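You operate a simulated robot arm through the tools that you are given. There is no shell and no other tool. Be economical: measure what you need, move in short steps, check, and stop when the job is done.

The job below is to be done with a simulated robot arm. You get a single attempt, and the scene is never put back.

## Task
Swap the empty roll for red tape and wind it onto the coil.
Fine: empty roll on the free peg; whole length on; arm out with the new roll on it; turntable locked.
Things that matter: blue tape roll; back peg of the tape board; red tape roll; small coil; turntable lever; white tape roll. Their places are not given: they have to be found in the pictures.

The check looks at the end state, three seconds after you hand in, the way a careful person would. Anything else that was tipped, shoved, dropped, spilled or broken makes it a failure.

## Robot
A 6-joint arm with a two-finger parallel gripper, fixed in place. Base frame: the origin is at the foot of the arm, x ahead of it, y to its left, z up; the work surface is at about z = 0.828. Readings come in m, rad, newtons and seconds.
With the tool pointing down near the work surface it reaches from about 0.26 to 0.68 m from the base axis. Its first joint turns from -1.152 to 1.152 rad. Payload 2.9 kg.
The TCP is the grasp point between the finger pads, 0.03 m short of the fingertips. In the tool frame z runs along the fingers and y along their closing line. The gripper opens to 0.11 m. The fingers are 0.02 m wide and 0.01 m thick; the gripper's body (0.048 by 0.112 m) begins 0.055 m behind the TCP.
Orientation is told as [roll, pitch, yaw] about the base's x, y, z axes, in that order, counted from this pose: with the fingers straight down and closing along the base's y, the tool's x points along the base's -x, its y along +y and its z along -z.

## Interface
- The arm moves only by the tool nudge_tool. Its argument "plan" is a list of rows, each a list of 7 numbers: the shift along the base's x, y, z in m, then the turn, a rotation vector about the base's x, y, z in rad, then the closure, from 0 (fully open) to 1 (shut). In form: [[x, y, z, ax, ay, az, grip], ...]. A call has 1 to 20 rows; each row shifts and turns the commanded pose from where the row before left it. A row lasts 0.2 s, in which the tool goes at most 0.05 m and 0.15 rad; a call with a longer step from one row to the next is refused whole, and so is a gripper value outside its range. A pose out of reach is approached as far as the arm can. The call stops where the force on the tool passes 40 N (or 10 N more than at its start, if that is more) or the arm is blocked; 0.2 s more then pass. The fingers move at their own pace (about 0.108 m/s each) and stop on an object; they squeeze with about 37 N. The grip force told is the motor's: it shows also when the fingers shut on nothing. Time passes only in rows, and 0.2 s behind the last, so rows that do not move let the fingers close. The reply holds the time, the measured pose of the TCP, the force on the tool along the base axes, the opening and the grip force, in the units named above and with some noise, and new pictures: "show" is both (left out), scene, wrist or none.
- Cameras (640 x 400 px; columns grow to the right, rows downward): "scene" is fixed at [0.0721, 0.4269, 1.3895]; the picture's right is [-0.82, -0.57, 0.00], its down [-0.30, 0.43, -0.85] and it looks along [0.49, -0.70, -0.52] (base axes); focal length 339 px, centre (320, 200). "wrist" rides on the gripper at [-0.036, 0, -0.057] in the tool frame; the picture's right is [0.00, -1.00, 0.00], its down [0.97, 0.00, -0.24] and it looks along [0.24, 0.00, 0.97] (tool axes); focal length 218 px, centre (320, 200).
- measure_at(camera, pixels): for up to 12 pixels [column, row] of the newest picture of that camera ("zoom" is the newest enlarged one), the place [x, y, z] in the base frame of the surface seen there, good to about 0.003 m. It takes no simulated time.
- zoom(camera, box): a new picture of the part [left, top, right, bottom] of that camera's present view, enlarged. It takes no simulated time.
- finish_job(): hands the job in; it is judged then, once.

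Go step by step. Measure first, check grasps and placings, and put right what went wrong. The budget is 80 turns and 120 pictures, counting those below and the enlarged ones. Unless the task says otherwise, let go and move clear before handing in, and close with one line.

The tools are called after "Request:" as name(argument=value, ...) on one line, values as JSON. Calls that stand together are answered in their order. nudge_tool: Moves the arm, as the interface text tells. Its arguments: {"type":"object","properties":{"plan":{"type":"array"},"show":{"type":"string","enum":["both","scene","wrist","none"]}},"required":["plan"]} The other tools are called the same way: measure_at (camera, pixels) gives the place of the surface under pixels of a picture; zoom (camera, box) takes an enlarged picture of a part of a camera's view; finish_job () hands the job in.

At the start:

```text
time: 0.0
ee_pos: [0.3816, -0.0406, 1.1401]
tcp_rot: [0.002, -0.001, 0.0]
force: [-0.9, -0.8, 0.0]
gripper_width: 0.11
grip_force: 0.0
```

scene: 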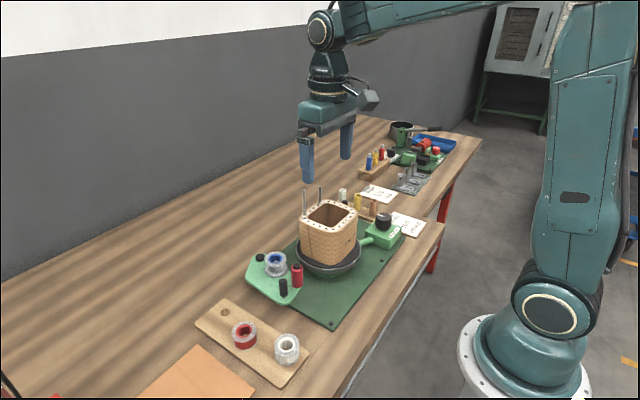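
wrist: 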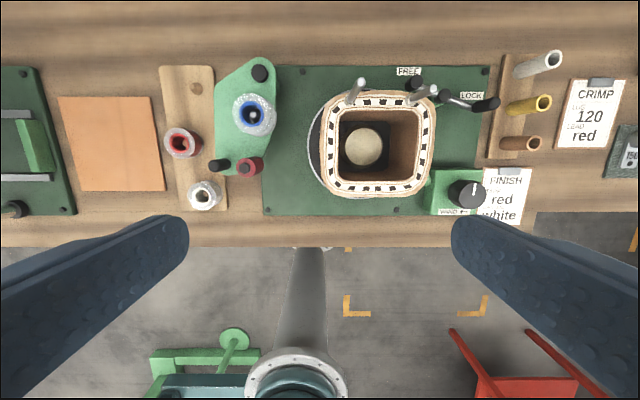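

The wrist picture shows a tape board (pegs with red and white rolls, one free hole/peg at about (196,88)), a green arm plate with the blue roll at (253,115), and a coil with FREE/LOCK lever. I will enlarge these first.

Request:
zoom(camera="wrist", box=[150, 50, 310, 220])

Request:
zoom(camera="wrist", box=[300, 50, 540, 230])

Request:
zoom(camera="scene", box=[190, 230, 350, 390])

Request:
zoom(camera="scene", box=[280, 170, 440, 290])

```text
2.35 times, centred on (230, 135) of wrist
```

zoom: 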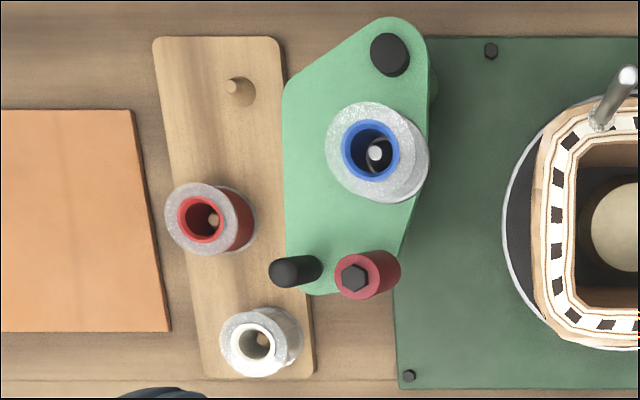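

```text
2.22 times, centred on (420, 140) of wrist
```

zoom: 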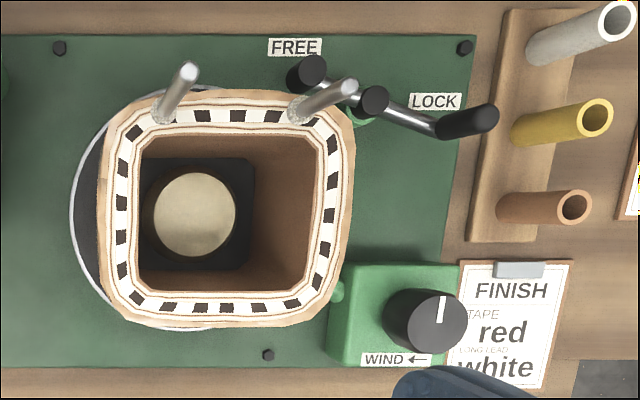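

```text
2.50 times, centred on (270, 310) of scene
```

zoom: 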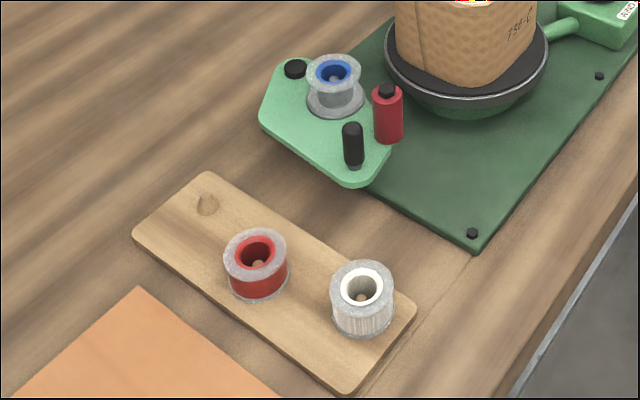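

```text
3.33 times, centred on (360, 230) of scene
```

zoom: 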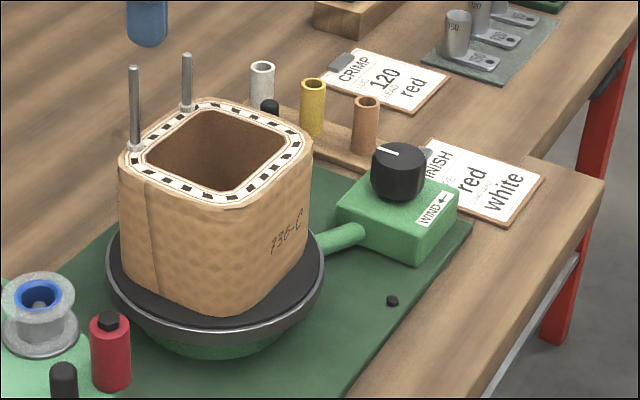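

The rolls, arm and lever are clear in the pictures; I will measure the key points in the wrist view.

Request:
measure_at(camera="wrist", pixels=[[193, 86], [184.5, 143.5], [168, 144], [181, 157], [205.7, 194.6], [254, 115], [253, 102], [236, 114], [260, 73], [213, 165], [244.5, 168], [190, 105]])

Request:
measure_at(camera="wrist", pixels=[[416, 84], [443, 94], [462, 100], [486, 104], [470, 190], [455, 194], [446, 212], [330, 150], [376, 190], [376, 100], [430, 150], [300, 190]])

Request:
zoom(camera="wrist", box=[400, 60, 500, 120])

Request:
zoom(camera="scene", box=[240, 240, 320, 310])

```text
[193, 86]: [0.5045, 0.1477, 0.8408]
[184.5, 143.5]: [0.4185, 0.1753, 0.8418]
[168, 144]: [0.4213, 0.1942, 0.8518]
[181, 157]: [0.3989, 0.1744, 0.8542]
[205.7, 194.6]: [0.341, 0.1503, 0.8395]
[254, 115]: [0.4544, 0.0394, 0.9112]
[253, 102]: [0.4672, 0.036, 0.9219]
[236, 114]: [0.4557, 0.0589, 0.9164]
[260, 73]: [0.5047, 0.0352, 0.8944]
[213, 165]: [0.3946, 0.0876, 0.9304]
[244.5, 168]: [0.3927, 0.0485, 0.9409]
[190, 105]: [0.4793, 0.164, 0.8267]
```

```text
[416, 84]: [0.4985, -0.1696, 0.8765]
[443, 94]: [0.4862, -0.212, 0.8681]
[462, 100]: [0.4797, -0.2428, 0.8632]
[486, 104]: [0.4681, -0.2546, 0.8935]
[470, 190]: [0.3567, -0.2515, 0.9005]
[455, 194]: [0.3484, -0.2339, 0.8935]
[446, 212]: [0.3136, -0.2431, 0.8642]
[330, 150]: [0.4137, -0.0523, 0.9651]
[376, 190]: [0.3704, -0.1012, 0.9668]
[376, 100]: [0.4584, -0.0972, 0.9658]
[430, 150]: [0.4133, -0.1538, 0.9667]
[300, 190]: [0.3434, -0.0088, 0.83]
```

```text
6.40 times, centred on (450, 90) of wrist
```

zoom: 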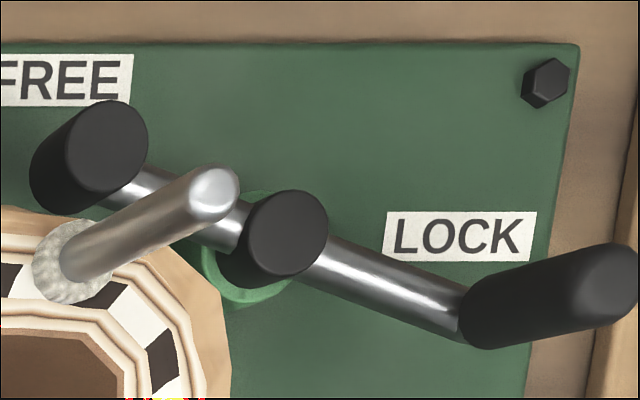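

```text
5.71 times, centred on (280, 275) of scene
```

zoom: 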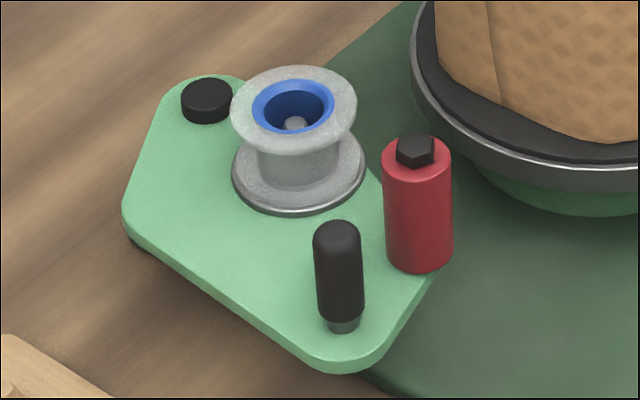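

The lever lies with a tall handle at LOCK (0.468,-0.255) and a second knob near FREE; I want a closer view before touching it, so I'll move the camera over it, staying high.

Request:
nudge_tool(plan=[[0.024, -0.034, -0.002, 0, 0, 0, 0], [0.024, -0.034, -0.002, 0, 0, 0, 0], [0.024, -0.034, -0.002, 0, 0, 0, 0], [0.024, -0.034, -0.002, 0, 0, 0, 0], [0.024, -0.034, -0.002, 0, 0, 0, 0], [0, 0, 0, 0, 0, 0, 0]], show="wrist")

```text
time: 1.4
ee_pos: [0.4995, -0.2142, 1.1288]
tcp_rot: [0.0, 0.001, 0.0]
force: [0.7, 0.7, 0.6]
gripper_width: 0.11
grip_force: 0.0
```

wrist: 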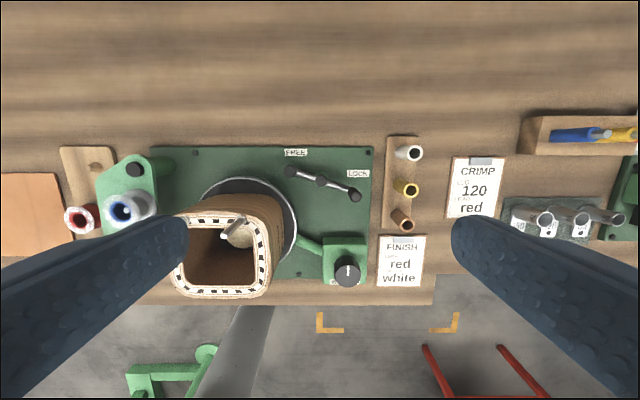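

Request:
zoom(camera="wrist", box=[270, 140, 380, 210])

Request:
measure_at(camera="wrist", pixels=[[290, 171], [305, 175], [319, 182], [335, 189], [354, 196], [352, 188], [297, 153], [358, 174], [347, 275], [347, 258], [345, 240], [246, 184]])

```text
5.71 times, centred on (325, 175) of wrist
```

zoom: 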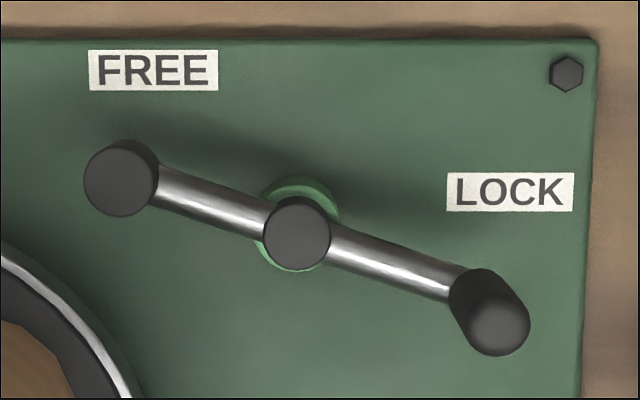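

```text
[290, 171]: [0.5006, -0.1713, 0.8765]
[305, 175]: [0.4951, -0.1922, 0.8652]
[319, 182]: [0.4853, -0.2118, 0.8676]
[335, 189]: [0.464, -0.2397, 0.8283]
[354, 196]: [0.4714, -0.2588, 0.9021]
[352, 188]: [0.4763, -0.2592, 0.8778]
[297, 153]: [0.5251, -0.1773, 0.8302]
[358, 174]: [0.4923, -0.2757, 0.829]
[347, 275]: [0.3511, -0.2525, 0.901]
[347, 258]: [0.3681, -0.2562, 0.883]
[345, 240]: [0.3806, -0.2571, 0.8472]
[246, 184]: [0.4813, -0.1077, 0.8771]
```

The lever is now clear: pivot (0.485,-0.212), tall handle at (0.472,-0.259) on the LOCK side. I'll do the roll swap first, so I move high to look straight down at the rolls.

Request:
nudge_tool(plan=[[0, 0, 0.04, 0, 0, 0, 0], [-0.01, 0.047, 0, 0, 0, 0, 0], [-0.01, 0.047, 0, 0, 0, 0, 0], [-0.01, 0.047, 0, 0, 0, 0, 0], [-0.01, 0.047, 0, 0, 0, 0, 0], [-0.01, 0.047, 0, 0, 0, 0, 0], [-0.01, 0.047, 0, 0, 0, 0, 0], [0, 0.04, -0.03, 0, 0, 0, 0], [0, 0.0, -0.05, 0, 0, 0, 0], [0, 0.0, -0.03, 0, 0, 0, 0.4], [0, 0, 0, 0, 0, 0, 0.4]], show="wrist")

```text
time: 3.8
ee_pos: [0.441, 0.1095, 1.0591]
tcp_rot: [0.0, -0.001, 0.001]
force: [-1.2, -1.3, -0.4]
gripper_width: 0.0661
grip_force: 0.0
```

wrist: 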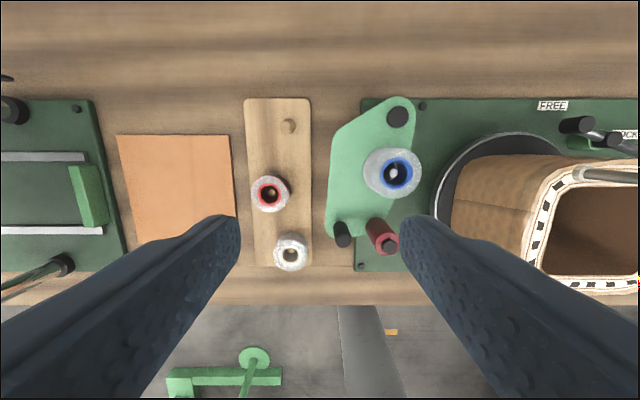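

Request:
zoom(camera="wrist", box=[240, 90, 440, 280])

Request:
measure_at(camera="wrist", pixels=[[290, 124], [271, 191], [253, 191], [287, 191], [270, 178], [270, 207], [291, 254], [393, 173], [367, 172], [419, 172], [395, 152], [398, 194]])

```text
2.11 times, centred on (340, 185) of wrist
```

zoom: 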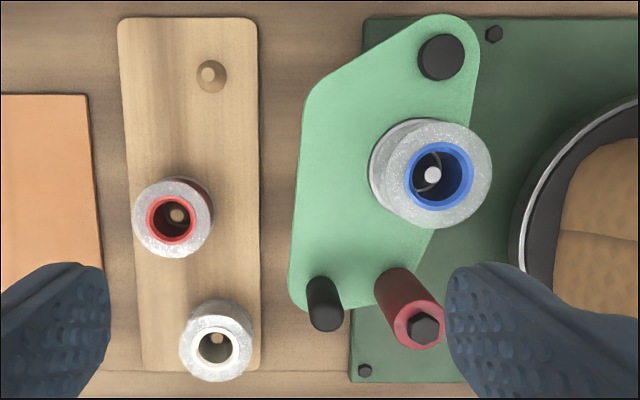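

```text
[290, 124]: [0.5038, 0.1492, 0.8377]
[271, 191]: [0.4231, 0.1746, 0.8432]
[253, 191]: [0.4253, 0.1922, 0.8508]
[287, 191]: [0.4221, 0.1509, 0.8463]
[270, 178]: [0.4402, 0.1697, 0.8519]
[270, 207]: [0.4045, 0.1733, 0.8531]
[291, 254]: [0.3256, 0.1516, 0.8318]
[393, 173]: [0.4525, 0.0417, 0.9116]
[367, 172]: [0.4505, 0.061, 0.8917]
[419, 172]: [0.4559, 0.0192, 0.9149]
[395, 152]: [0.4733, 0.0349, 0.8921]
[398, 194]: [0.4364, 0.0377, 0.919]
```

I need heights and exact outlines; measuring on enlarged views of the scene camera as well.

Request:
measure_at(camera="zoom", pixels=[[136, 215], [172, 181], [172, 253], [207, 200], [230, 130], [410, 190], [443, 122], [443, 224], [389, 160], [488, 175], [330, 200], [212, 74]])

Request:
zoom(camera="scene", box=[200, 245, 310, 365])

```text
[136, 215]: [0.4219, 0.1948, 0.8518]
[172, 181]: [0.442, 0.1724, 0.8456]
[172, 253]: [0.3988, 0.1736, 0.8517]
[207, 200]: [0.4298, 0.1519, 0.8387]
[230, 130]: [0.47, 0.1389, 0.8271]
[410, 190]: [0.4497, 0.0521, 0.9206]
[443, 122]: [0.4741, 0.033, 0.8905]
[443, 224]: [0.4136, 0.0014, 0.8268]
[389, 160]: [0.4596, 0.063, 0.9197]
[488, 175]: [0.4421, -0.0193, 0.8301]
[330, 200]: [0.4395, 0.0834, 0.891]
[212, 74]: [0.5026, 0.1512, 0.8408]
```

```text
3.33 times, centred on (255, 305) of scene
```

zoom: 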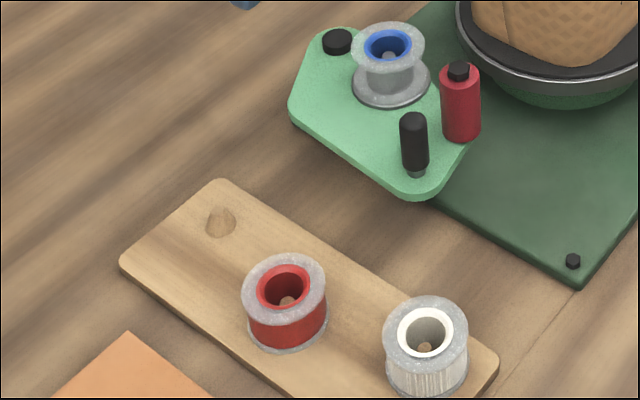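

Blue (empty) roll is centred about (0.454,0.040), top z 0.920, plate 0.891; red roll about (0.421,0.1735), top 0.852, board 0.828; free peg (0.5035,0.1495). I move over the blue roll and check.

Request:
nudge_tool(plan=[[0.0065, -0.035, -0.02, 0, 0, 0, 0.36], [0.0065, -0.0345, -0.02, 0, 0, 0, 0.36], [0, 0, -0.044, 0, 0, 0, 0.36], [0, 0, 0, 0, 0, 0, 0.36]], show="both")

```text
time: 4.8
ee_pos: [0.4534, 0.0417, 0.9769]
tcp_rot: [-0.001, 0.001, -0.001]
force: [0.2, -0.7, -0.8]
gripper_width: 0.0704
grip_force: 0.0
```

scene: 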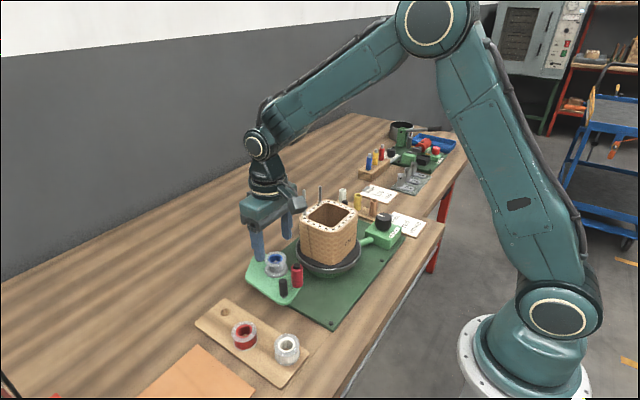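
wrist: 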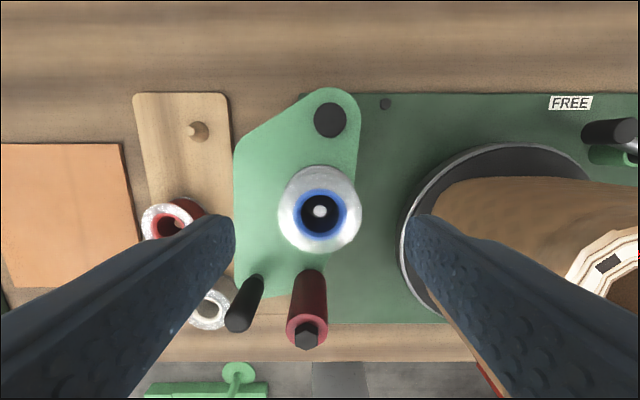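

The spindle is centred at (320,211), i.e. about (0.453,0.041), in line with the fingers. I go down to z 0.926 and close.

Request:
nudge_tool(plan=[[0, 0, -0.026, 0, 0, 0, 0.36], [0, 0, -0.025, 0, 0, 0, 0.36], [0, 0, 0, 0, 0, 0, 0.36], [0, 0, 0, 0, 0, 0, 0.7], [0, 0, 0, 0, 0, 0, 0.7], [0, 0, 0, 0, 0, 0, 0.7]], show="wrist")

```text
time: 6.2
ee_pos: [0.4544, 0.043, 0.9258]
tcp_rot: [0.0, 0.0, 0.001]
force: [1.0, 1.3, 3.2]
gripper_width: 0.0446
grip_force: 36.5
```

wrist: 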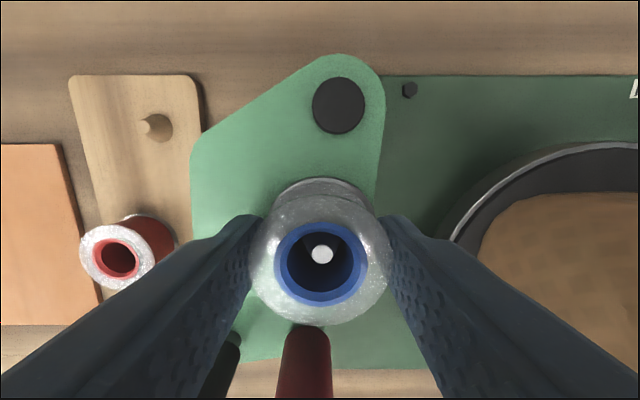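

Gripped at 0.0446 m. Lifting straight up off the spindle.

Request:
nudge_tool(plan=[[0, 0, 0.015, 0, 0, 0, 0.75], [0, 0, 0.025, 0, 0, 0, 0.75], [0, 0, 0.03, 0, 0, 0, 0.75], [0, 0, 0, 0, 0, 0, 0.75]], show="both")

```text
time: 7.2
ee_pos: [0.4533, 0.0412, 0.995]
tcp_rot: [-0.001, 0.001, 0.0]
force: [0.2, -0.9, 0.7]
gripper_width: 0.0441
grip_force: 37.2
```

scene: 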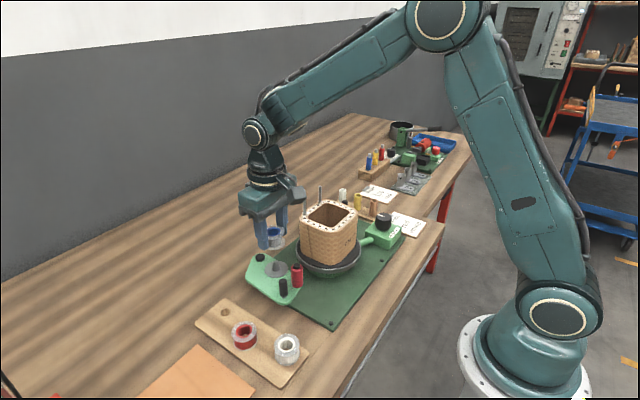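
wrist: 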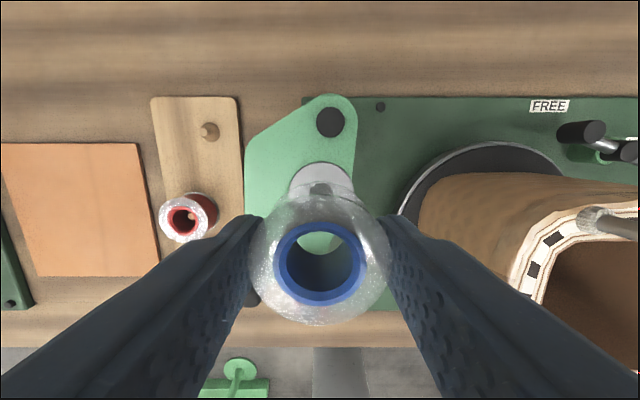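

Roll is off the spindle and centred on the TCP. Move over the free peg at about (0.5035,0.1495).

Request:
nudge_tool(plan=[[0.0167, 0.036, 0, 0, 0, 0, 0.75], [0.0167, 0.036, 0, 0, 0, 0, 0.75], [0.0167, 0.036, -0.02, 0, 0, 0, 0.75], [0, 0, -0.03, 0, 0, 0, 0.75], [0, 0, 0, 0, 0, 0, 0.75]], show="both")

Request:
zoom(camera="wrist", box=[240, 150, 400, 330])

```text
time: 8.4
ee_pos: [0.5039, 0.1492, 0.9443]
tcp_rot: [0.001, -0.001, 0.0]
force: [0.5, 0.7, 0.6]
gripper_width: 0.0441
grip_force: 36.9
```

scene: 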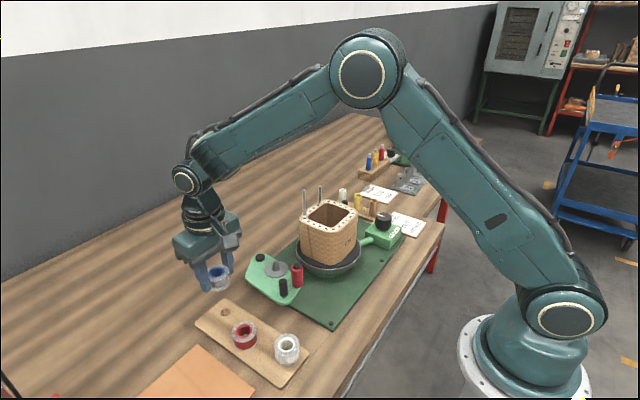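
wrist: 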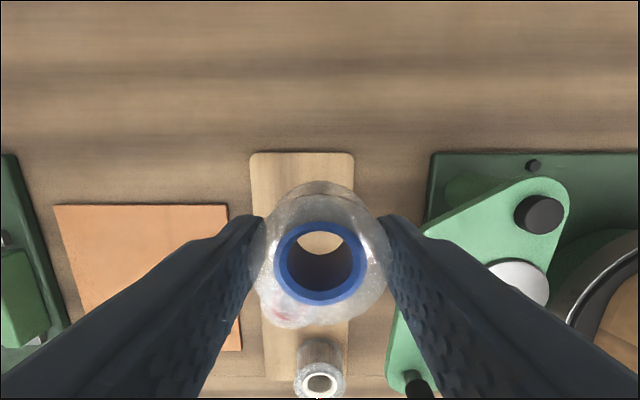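

```text
2.22 times, centred on (320, 240) of wrist
```

zoom: 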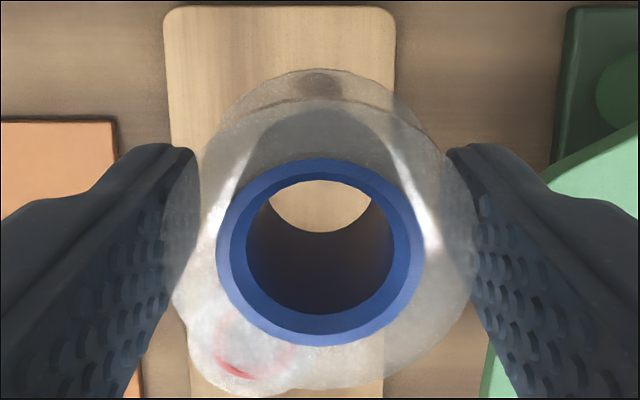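

Approximately over the peg; the roll's translucent flange hides it. I descend to just above the peg top (0.841) and look down the hole.

Request:
nudge_tool(plan=[[0, 0, -0.03, 0, 0, 0, 0.75], [0, 0, -0.028, 0, 0, 0, 0.75], [0, 0, 0, 0, 0, 0, 0.75]], show="wrist")

Request:
zoom(camera="wrist", box=[240, 150, 400, 330])

Request:
zoom(camera="scene", box=[160, 230, 300, 360])

```text
time: 9.2
ee_pos: [0.5037, 0.1494, 0.887]
tcp_rot: [-0.001, 0.0, 0.002]
force: [0.4, -0.1, 1.1]
gripper_width: 0.0445
grip_force: 36.9
```

wrist: 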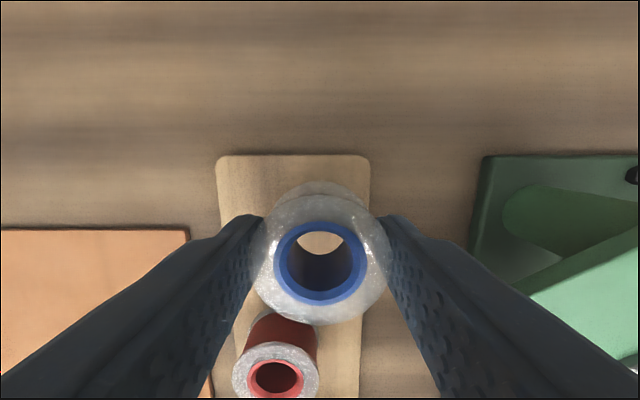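

```text
2.22 times, centred on (320, 240) of wrist
```

zoom: 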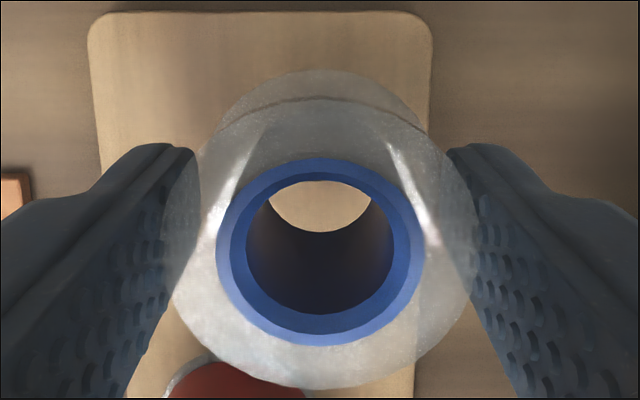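

```text
3.08 times, centred on (230, 295) of scene
```

zoom: 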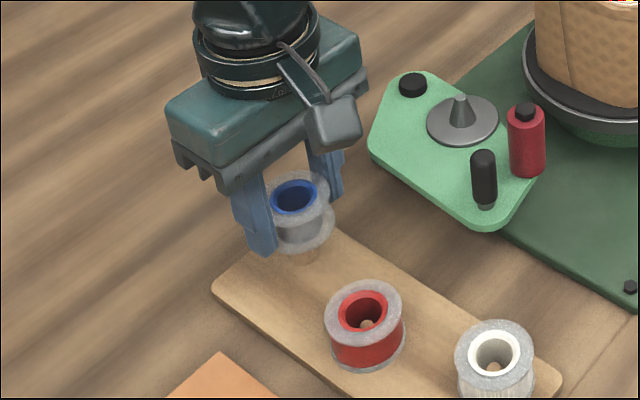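

Peg isn't visible through the hole from this angle, but measurements agree within about 2 mm and the peg is tapered. I lower gently to the board.

Request:
nudge_tool(plan=[[0, 0, -0.008, 0, 0, 0, 0.75], [0, 0, -0.008, 0, 0, 0, 0.75], [0, 0, -0.005, 0, 0, 0, 0.75], [0, 0, 0, 0, 0, 0, 0.75]], show="wrist")

Request:
zoom(camera="scene", box=[160, 230, 300, 360])

```text
time: 10.2
ee_pos: [0.5031, 0.1487, 0.8665]
tcp_rot: [0.0, -0.001, 0.0]
force: [0.0, 0.5, -0.6]
gripper_width: 0.0442
grip_force: 37.3
```

wrist: 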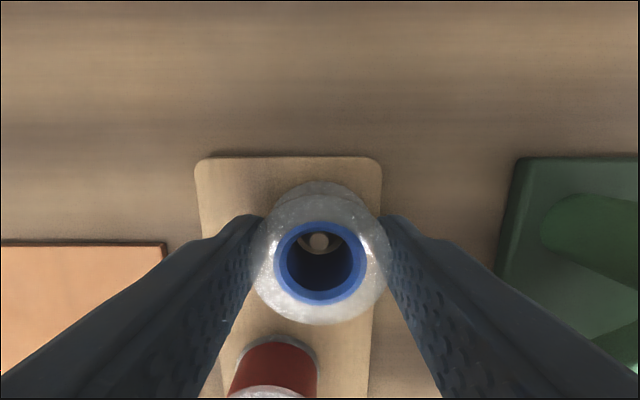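

```text
3.08 times, centred on (230, 295) of scene
```

zoom: 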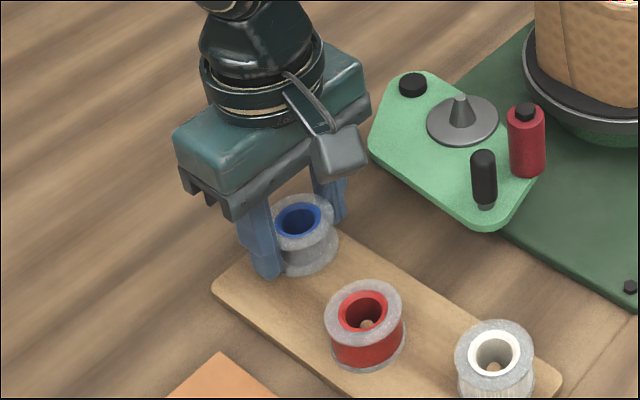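

The peg is now visible inside the hole at (319,243), no force. Lower the rest till light contact.

Request:
nudge_tool(plan=[[0, 0, -0.002, 0, 0, 0, 0.75], [0, 0, -0.002, 0, 0, 0, 0.75], [0, 0, 0, 0, 0, 0, 0.75]], show="none")

```text
time: 11.0
ee_pos: [0.503, 0.1497, 0.8628]
tcp_rot: [0.0, 0.001, -0.001]
force: [-0.8, 0.3, -0.2]
gripper_width: 0.0439
grip_force: 37.2
```

No contact yet; a couple of millimetres more.

Request:
nudge_tool(plan=[[0, 0, -0.001, 0, 0, 0, 0.75], [0, 0, -0.001, 0, 0, 0, 0.75], [0, 0, 0, 0, 0, 0, 0.75]], show="none")

```text
time: 11.8
ee_pos: [0.5047, 0.1505, 0.8609]
tcp_rot: [-0.001, -0.003, 0.002]
force: [-3.3, -1.3, 12.2]
gripper_width: 0.0443
grip_force: 37.3
```

Contact felt (12 N): seated. Open slightly and rise.

Request:
nudge_tool(plan=[[0, 0, 0, 0, 0, 0, 0.4], [0, 0, 0, 0, 0, 0, 0.4], [0, 0, 0.03, 0, 0, 0, 0.4], [0, 0, 0.05, 0, 0, 0, 0.4], [-0.03, 0.01, 0.03, 0, 0, 0, 0.4], [-0.04, 0.01, 0, 0, 0, 0, 0.4], [0, 0, 0, 0, 0, 0, 0.4]], show="both")

Request:
zoom(camera="wrist", box=[250, 110, 400, 260])

Request:
zoom(camera="scene", box=[190, 240, 310, 370])

```text
time: 13.4
ee_pos: [0.4334, 0.1692, 0.9696]
tcp_rot: [0.0, 0.001, 0.0]
force: [0.4, 0.3, -0.3]
gripper_width: 0.0661
grip_force: 0.2
```

scene: 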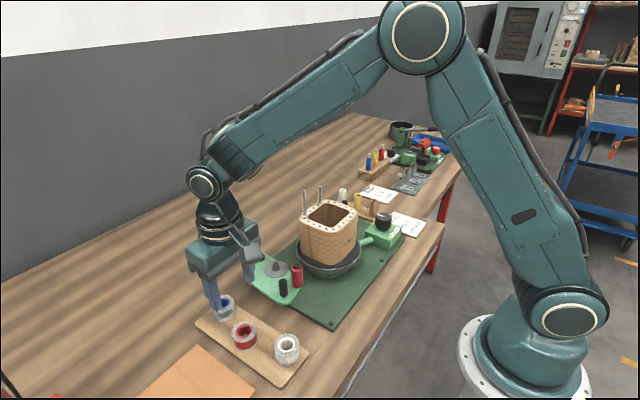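
wrist: 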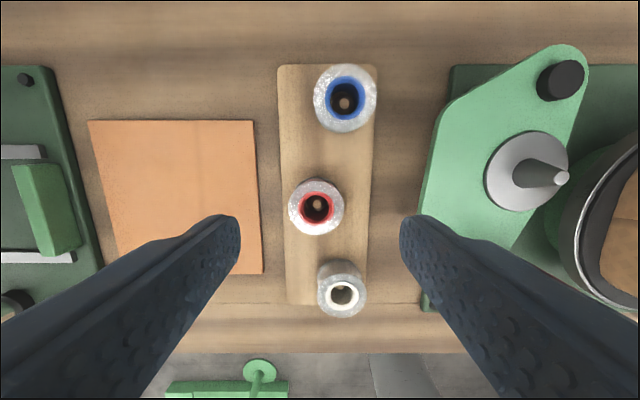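

```text
2.67 times, centred on (325, 185) of wrist
```

zoom: 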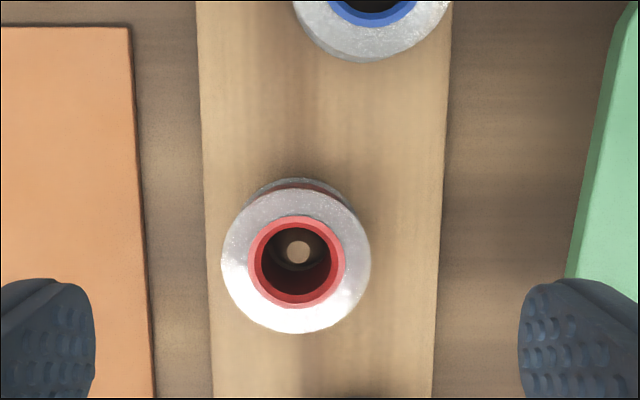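

```text
3.08 times, centred on (250, 305) of scene
```

zoom: 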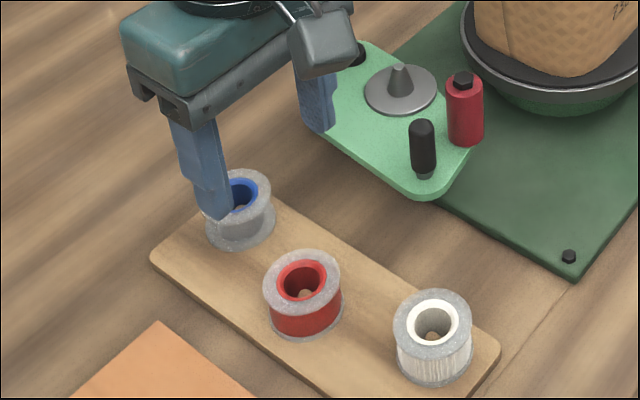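

Blue roll sits on its peg (344,100). The red roll centre works out at (0.4195,0.172); I line up and go down to grip it.

Request:
nudge_tool(plan=[[-0.0139, 0.0028, -0.03, 0, 0, 0, 0.4], [0, 0, -0.04, 0, 0, 0, 0.4], [0, 0, -0.025, 0, 0, 0, 0.4], [0, 0, -0.0125, 0, 0, 0, 0.4], [0, 0, 0, 0, 0, 0, 0.4], [0, 0, 0, 0, 0, 0, 0.75], [0, 0, 0, 0, 0, 0, 0.75], [0, 0, 0, 0, 0, 0, 0.75]], show="wrist")

```text
time: 15.2
ee_pos: [0.4199, 0.1721, 0.8619]
tcp_rot: [-0.001, 0.0, 0.0]
force: [0.1, -0.2, -0.1]
gripper_width: 0.0441
grip_force: 37.1
```

wrist: 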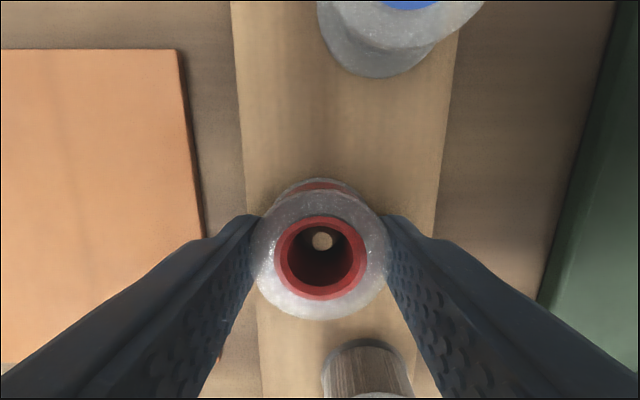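

Gripped at 0.044. Lift and carry to the spindle at (0.4535,0.041).

Request:
nudge_tool(plan=[[0, 0, 0.02, 0, 0, 0, 0.78], [0, 0, 0.04, 0, 0, 0, 0.78], [0, 0, 0.04, 0, 0, 0, 0.78], [0.008, 0, 0.035, 0, 0, 0, 0.78], [0.0085, -0.0437, 0, 0, 0, 0, 0.78], [0.0085, -0.0437, 0, 0, 0, 0, 0.78], [0.0085, -0.0437, 0, 0, 0, 0, 0.78], [0, 0, -0.025, 0, 0, 0, 0.78], [0, 0, 0, 0, 0, 0, 0.78]], show="both")

Request:
zoom(camera="wrist", box=[240, 150, 400, 330])

Request:
zoom(camera="scene", box=[220, 180, 340, 320])

```text
time: 17.2
ee_pos: [0.4548, 0.04, 0.9745]
tcp_rot: [0.0, -0.001, 0.0]
force: [0.0, 0.7, -0.4]
gripper_width: 0.0441
grip_force: 37.0
```

scene: 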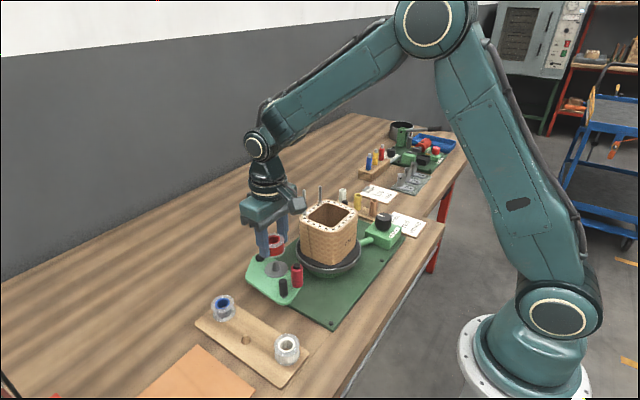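
wrist: 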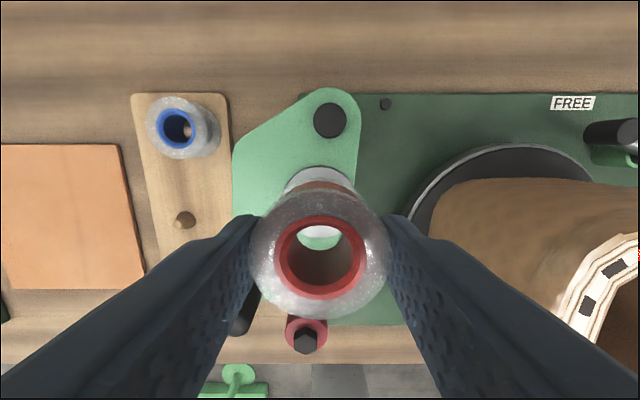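

```text
2.22 times, centred on (320, 240) of wrist
```

zoom: 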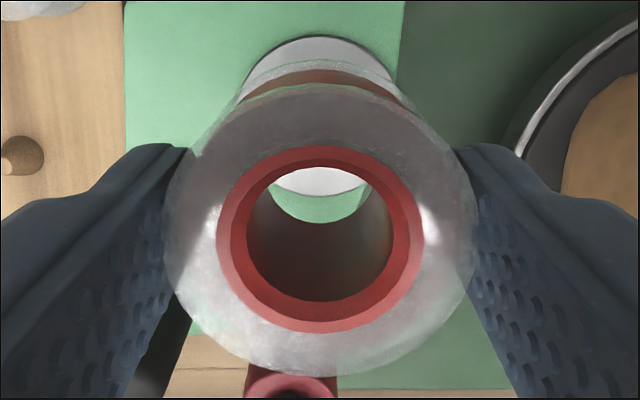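

```text
2.86 times, centred on (280, 250) of scene
```

zoom: 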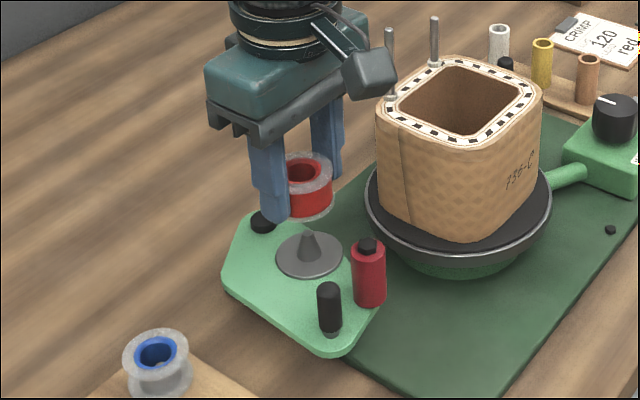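

Red is above the spindle. Lower in steps, watching force.

Request:
nudge_tool(plan=[[0, 0, -0.015, 0, 0, 0, 0.78], [0, 0, -0.012, 0, 0, 0, 0.78], [0, 0, -0.01, 0, 0, 0, 0.78], [0, 0, -0.006, 0, 0, 0, 0.78], [0, 0, 0, 0, 0, 0, 0.78]], show="wrist")

```text
time: 18.4
ee_pos: [0.4537, 0.0405, 0.9302]
tcp_rot: [-0.002, 0.0, 0.0]
force: [-0.7, 0.1, -0.3]
gripper_width: 0.0444
grip_force: 37.1
```

wrist: 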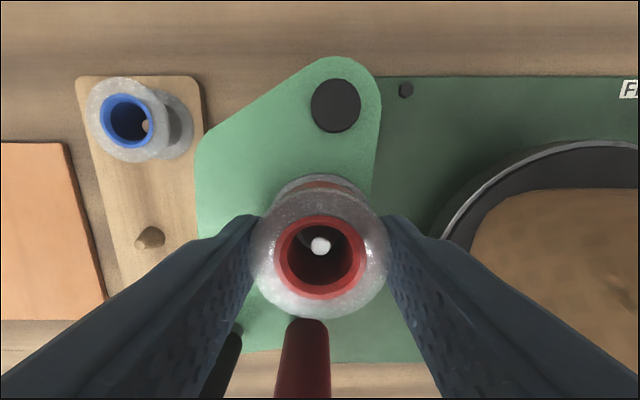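

The spindle shows in the hole (320,246), no force yet. Down a few more mm until contact.

Request:
nudge_tool(plan=[[0, 0, -0.002, 0, 0, 0, 0.78], [0, 0, -0.0015, 0, 0, 0, 0.78], [0, 0, 0, 0, 0, 0, 0.78]], show="none")

```text
time: 19.2
ee_pos: [0.4531, 0.0406, 0.927]
tcp_rot: [-0.001, 0.0, -0.001]
force: [0.9, -0.4, -0.9]
gripper_width: 0.0442
grip_force: 36.6
```

Request:
nudge_tool(plan=[[0, 0, -0.0012, 0, 0, 0, 0.78], [0, 0, -0.001, 0, 0, 0, 0.78], [0, 0, 0, 0, 0, 0, 0.78]], show="none")

```text
time: 20.0
ee_pos: [0.4538, 0.0419, 0.9248]
tcp_rot: [0.0, -0.001, 0.002]
force: [-7.5, 2.9, 22.8]
gripper_width: 0.0444
grip_force: 36.7
```

Seated (23 N down). Release and rise clear.

Request:
nudge_tool(plan=[[0, 0, 0.001, 0, 0, 0, 0.4], [0, 0, 0, 0, 0, 0, 0.4], [0, 0, 0.03, 0, 0, 0, 0.4], [0, 0, 0.05, 0, 0, 0, 0.4], [0, 0, 0.04, 0, 0, 0, 0.4], [0, 0.02, 0.03, 0, 0, 0, 0.4], [0, 0, 0, 0, 0, 0, 0.4]], show="both")

Request:
zoom(camera="scene", box=[190, 230, 330, 370])

```text
time: 21.6
ee_pos: [0.4507, 0.0607, 1.0755]
tcp_rot: [0.0, 0.0, 0.001]
force: [-0.5, 0.2, -0.1]
gripper_width: 0.0659
grip_force: 0.1
```

scene: 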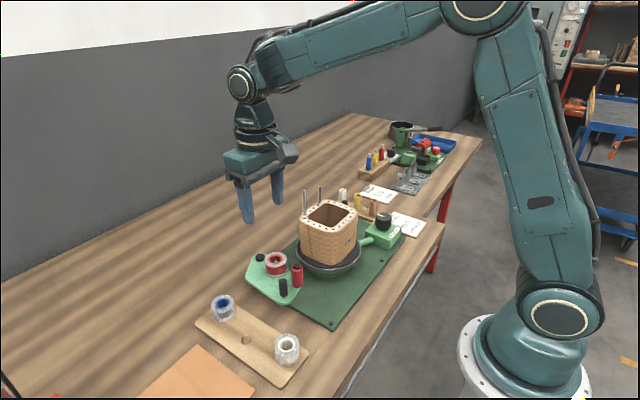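
wrist: 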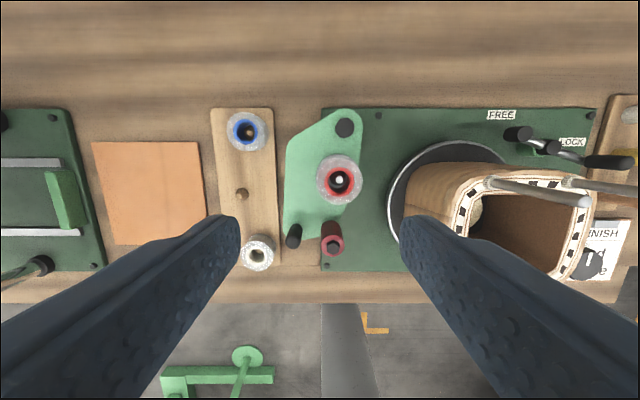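

```text
2.86 times, centred on (260, 300) of scene
```

zoom: 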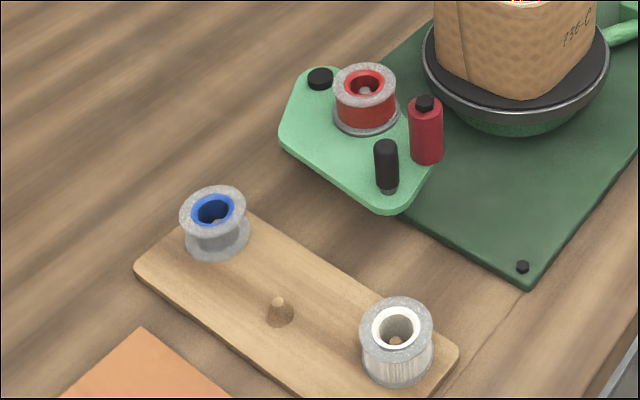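

Both rolls are seated. Next, the turntable lever; I check the post heights over which I must pass.

Request:
measure_at(camera="wrist", pixels=[[582, 201], [492, 183], [568, 182], [515, 134], [545, 146], [615, 162], [565, 154]])

Request:
measure_at(camera="scene", pixels=[[305, 191], [320, 187], [341, 191], [384, 218], [384, 228]])

```text
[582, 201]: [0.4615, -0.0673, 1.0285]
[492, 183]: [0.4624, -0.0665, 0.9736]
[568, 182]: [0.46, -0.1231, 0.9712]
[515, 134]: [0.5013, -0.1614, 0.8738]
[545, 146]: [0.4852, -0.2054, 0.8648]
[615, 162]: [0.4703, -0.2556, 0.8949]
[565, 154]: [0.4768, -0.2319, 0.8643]
```

```text
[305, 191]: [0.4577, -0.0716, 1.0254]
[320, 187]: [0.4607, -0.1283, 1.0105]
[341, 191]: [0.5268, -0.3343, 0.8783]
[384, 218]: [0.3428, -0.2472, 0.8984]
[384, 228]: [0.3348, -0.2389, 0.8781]
```

Post tops reach 1.03, so I traverse at z 1.11, turning the tool by -1.74 rad so the fingers close across the lever's bar.

Request:
nudge_tool(plan=[[0, 0, 0.04, 0, 0, -0.145, 0.5], [0.0026, -0.04, 0, 0, 0, -0.145, 0.5], [0.0026, -0.04, 0, 0, 0, -0.145, 0.5], [0.0026, -0.04, 0, 0, 0, -0.145, 0.5], [0.0026, -0.04, 0, 0, 0, -0.145, 0.5], [0.0026, -0.04, 0, 0, 0, -0.145, 0.5], [0.0026, -0.04, 0, 0, 0, -0.145, 0.5], [0.0026, -0.04, 0, 0, 0, -0.145, 0.5], [0.0026, -0.0395, 0, 0, 0, -0.145, 0.5], [0, 0, -0.03, 0, 0, -0.145, 0.5], [0, 0, -0.04, 0, 0, -0.145, 0.5], [0, 0, -0.03, 0, 0, -0.145, 0.5], [0, 0, 0, 0, 0, 0, 0.5]], show="both")

```text
time: 24.4
ee_pos: [0.4761, -0.2583, 1.0143]
tcp_rot: [0.0, 0.002, -1.742]
force: [-0.1, -0.2, 0.1]
gripper_width: 0.0546
grip_force: 0.1
```

scene: 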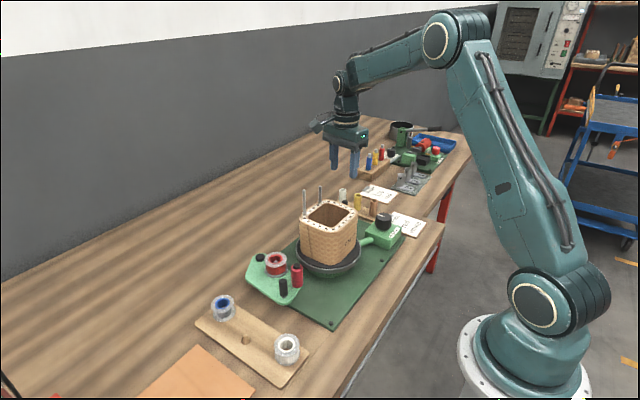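
wrist: 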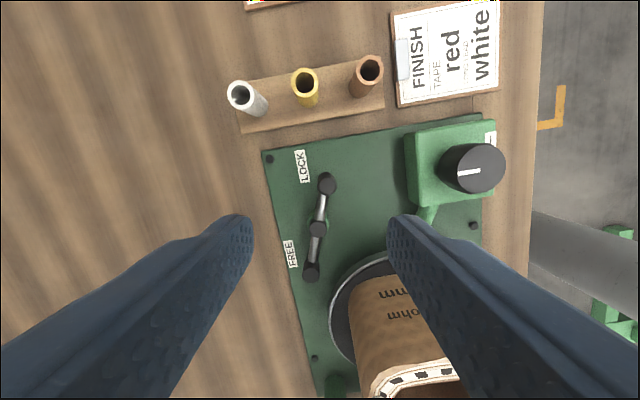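

Request:
measure_at(camera="wrist", pixels=[[327, 184], [327, 190], [319, 229], [312, 271], [475, 168], [430, 160], [491, 138], [470, 172]])

Request:
zoom(camera="wrist", box=[280, 130, 520, 290])

```text
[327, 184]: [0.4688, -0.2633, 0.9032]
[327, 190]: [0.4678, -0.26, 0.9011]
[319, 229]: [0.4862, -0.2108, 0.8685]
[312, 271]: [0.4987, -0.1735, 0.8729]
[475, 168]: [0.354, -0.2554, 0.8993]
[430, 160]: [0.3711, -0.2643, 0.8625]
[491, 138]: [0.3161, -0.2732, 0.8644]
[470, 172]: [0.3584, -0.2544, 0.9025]
```

```text
2.50 times, centred on (400, 210) of wrist
```

zoom: 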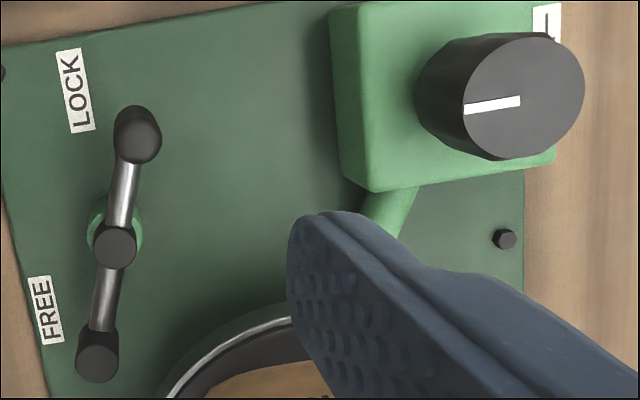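

Handle at about (0.470,-0.2590), top 0.902. I shift 5 mm and lower so the tips stay just above the bar (0.868), then close.

Request:
nudge_tool(plan=[[-0.005, -0.001, -0.04, 0, 0, 0, 0.5], [0, 0, -0.04, 0, 0, 0, 0.5], [0, 0, -0.032, 0, 0, 0, 0.5], [0, 0, 0, 0, 0, 0, 0.5], [0, 0, 0, 0, 0, 0, 0.85], [0, 0, 0, 0, 0, 0, 0.95], [0, 0, 0, 0, 0, 0, 0.95]], show="wrist")

```text
time: 26.0
ee_pos: [0.4691, -0.2603, 0.9022]
tcp_rot: [0.0, 0.002, -1.739]
force: [-0.4, -0.4, -3.4]
gripper_width: 0.0156
grip_force: 45.1
```

wrist: 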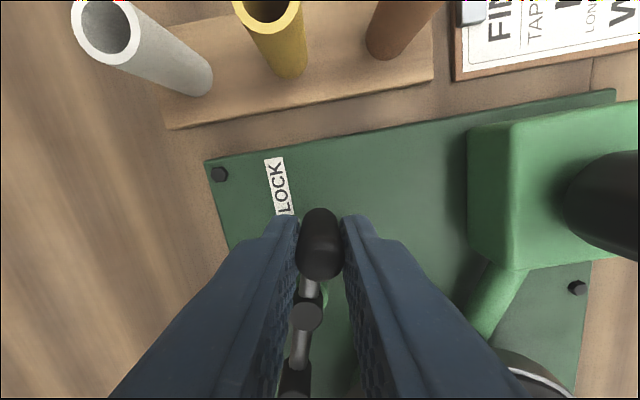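

Handle gripped (0.0156 wide). I try turning ccw (toward FREE) in small arc steps about the pivot, watching the force.

Request:
nudge_tool(plan=[[0.0069, -0.0018, 0, 0, 0, 0.1396, 0.95], [0.007, -0.0008, 0, 0, 0, 0.1396, 0.95], [0, 0, 0, 0, 0, 0, 0.95]], show="wrist")

```text
time: 26.8
ee_pos: [0.4823, -0.2634, 0.9028]
tcp_rot: [0.0, 0.001, -1.461]
force: [3.9, -12.5, -11.4]
gripper_width: 0.0155
grip_force: 45.2
```

wrist: 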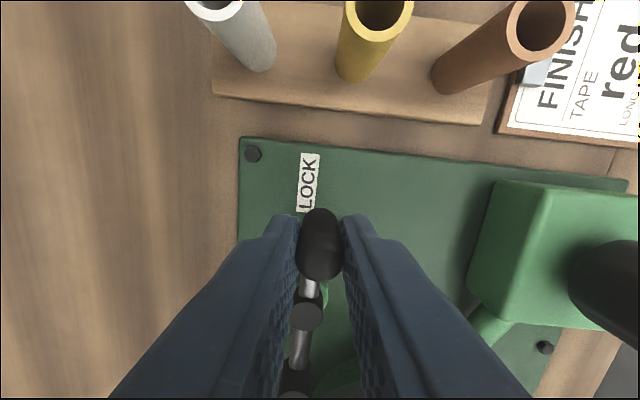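

The lever turns with the tool and isn't at a stop; the force suggests the radius is a little larger. Continue ccw with radius 0.052.

Request:
nudge_tool(plan=[[0.0073, -0.001, 0, 0, 0, 0.1396, 0.95], [0.0071, 0.0013, 0, 0, 0, 0.1396, 0.95], [0.0069, 0.0022, 0, 0, 0, 0.1396, 0.95], [0, 0, 0, 0, 0, 0, 0.95]], show="wrist")

```text
time: 27.8
ee_pos: [0.5035, -0.2591, 0.9032]
tcp_rot: [-0.002, 0.004, -1.038]
force: [0.6, 2.4, -12.2]
gripper_width: 0.0153
grip_force: 44.9
```

wrist: 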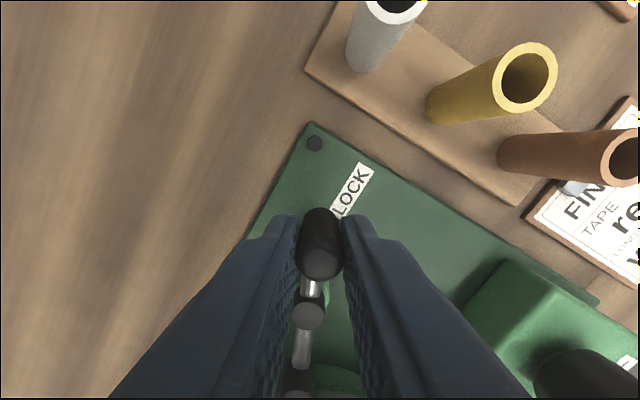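

Lever keeps turning freely (40° so far). Continue.

Request:
nudge_tool(plan=[[0.0066, 0.0031, 0, 0, 0, 0.1396, 0.95], [0.006, 0.004, 0, 0, 0, 0.1396, 0.95], [0.0055, 0.0048, 0, 0, 0, 0.1396, 0.95], [0.0047, 0.0055, 0, 0, 0, 0.1396, 0.95], [0, 0, 0, 0, 0, 0, 0.95]], show="both")

```text
time: 28.5
ee_pos: [0.5107, -0.2568, 0.903]
tcp_rot: [-0.01, 0.011, -0.755]
force: [-7.7, -1.4, 3.3]
gripper_width: 0.0158
grip_force: 45.1
stopped in row 3: the force on the tool passed its limit (the readings are from after the stop); the commanded pose is now the measured one
```

scene: 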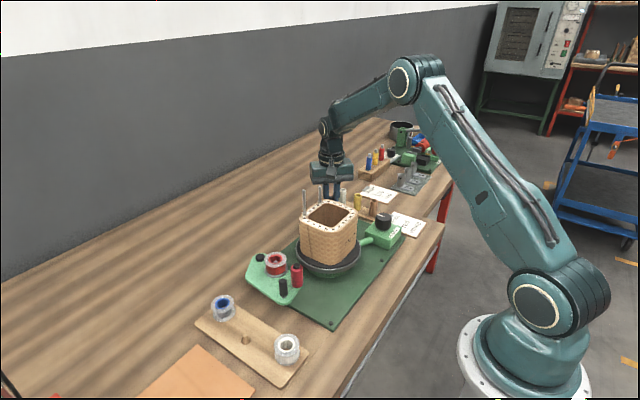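
wrist: 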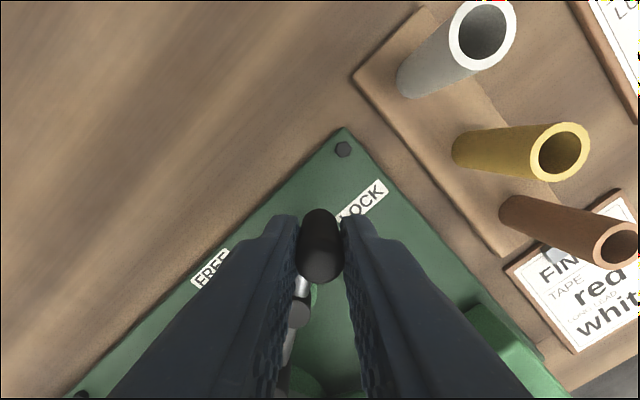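

The lever stopped at handle angle about -61° (tail now pointing toward the turntable rim). I release and rise to see what state that is.

Request:
nudge_tool(plan=[[0, 0, 0, 0, 0, 0, 0.6], [0, 0, 0, 0, 0, 0, 0.6], [0, 0, 0.04, 0, 0, 0, 0.6], [0, 0, 0.05, 0, 0, 0, 0.6], [0.02, 0.02, 0.05, 0, 0, 0.14, 0.6], [0, 0, 0.02, 0, 0, 0.14, 0.6], [0, 0, 0, 0, 0, 0.14, 0.6], [0, 0, 0, 0, 0, 0.14, 0.6], [0, 0, 0, 0, 0, 0.14, 0.6], [0, 0, 0, 0, 0, 0, 0.6]], show="wrist")

Request:
zoom(camera="wrist", box=[180, 100, 420, 250])

```text
refused: row 5 steps farther than a row can; nothing moved
```

```text
2.67 times, centred on (300, 175) of wrist
```

zoom: 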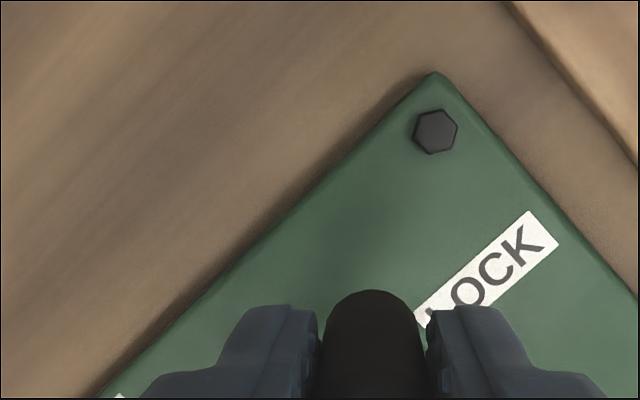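

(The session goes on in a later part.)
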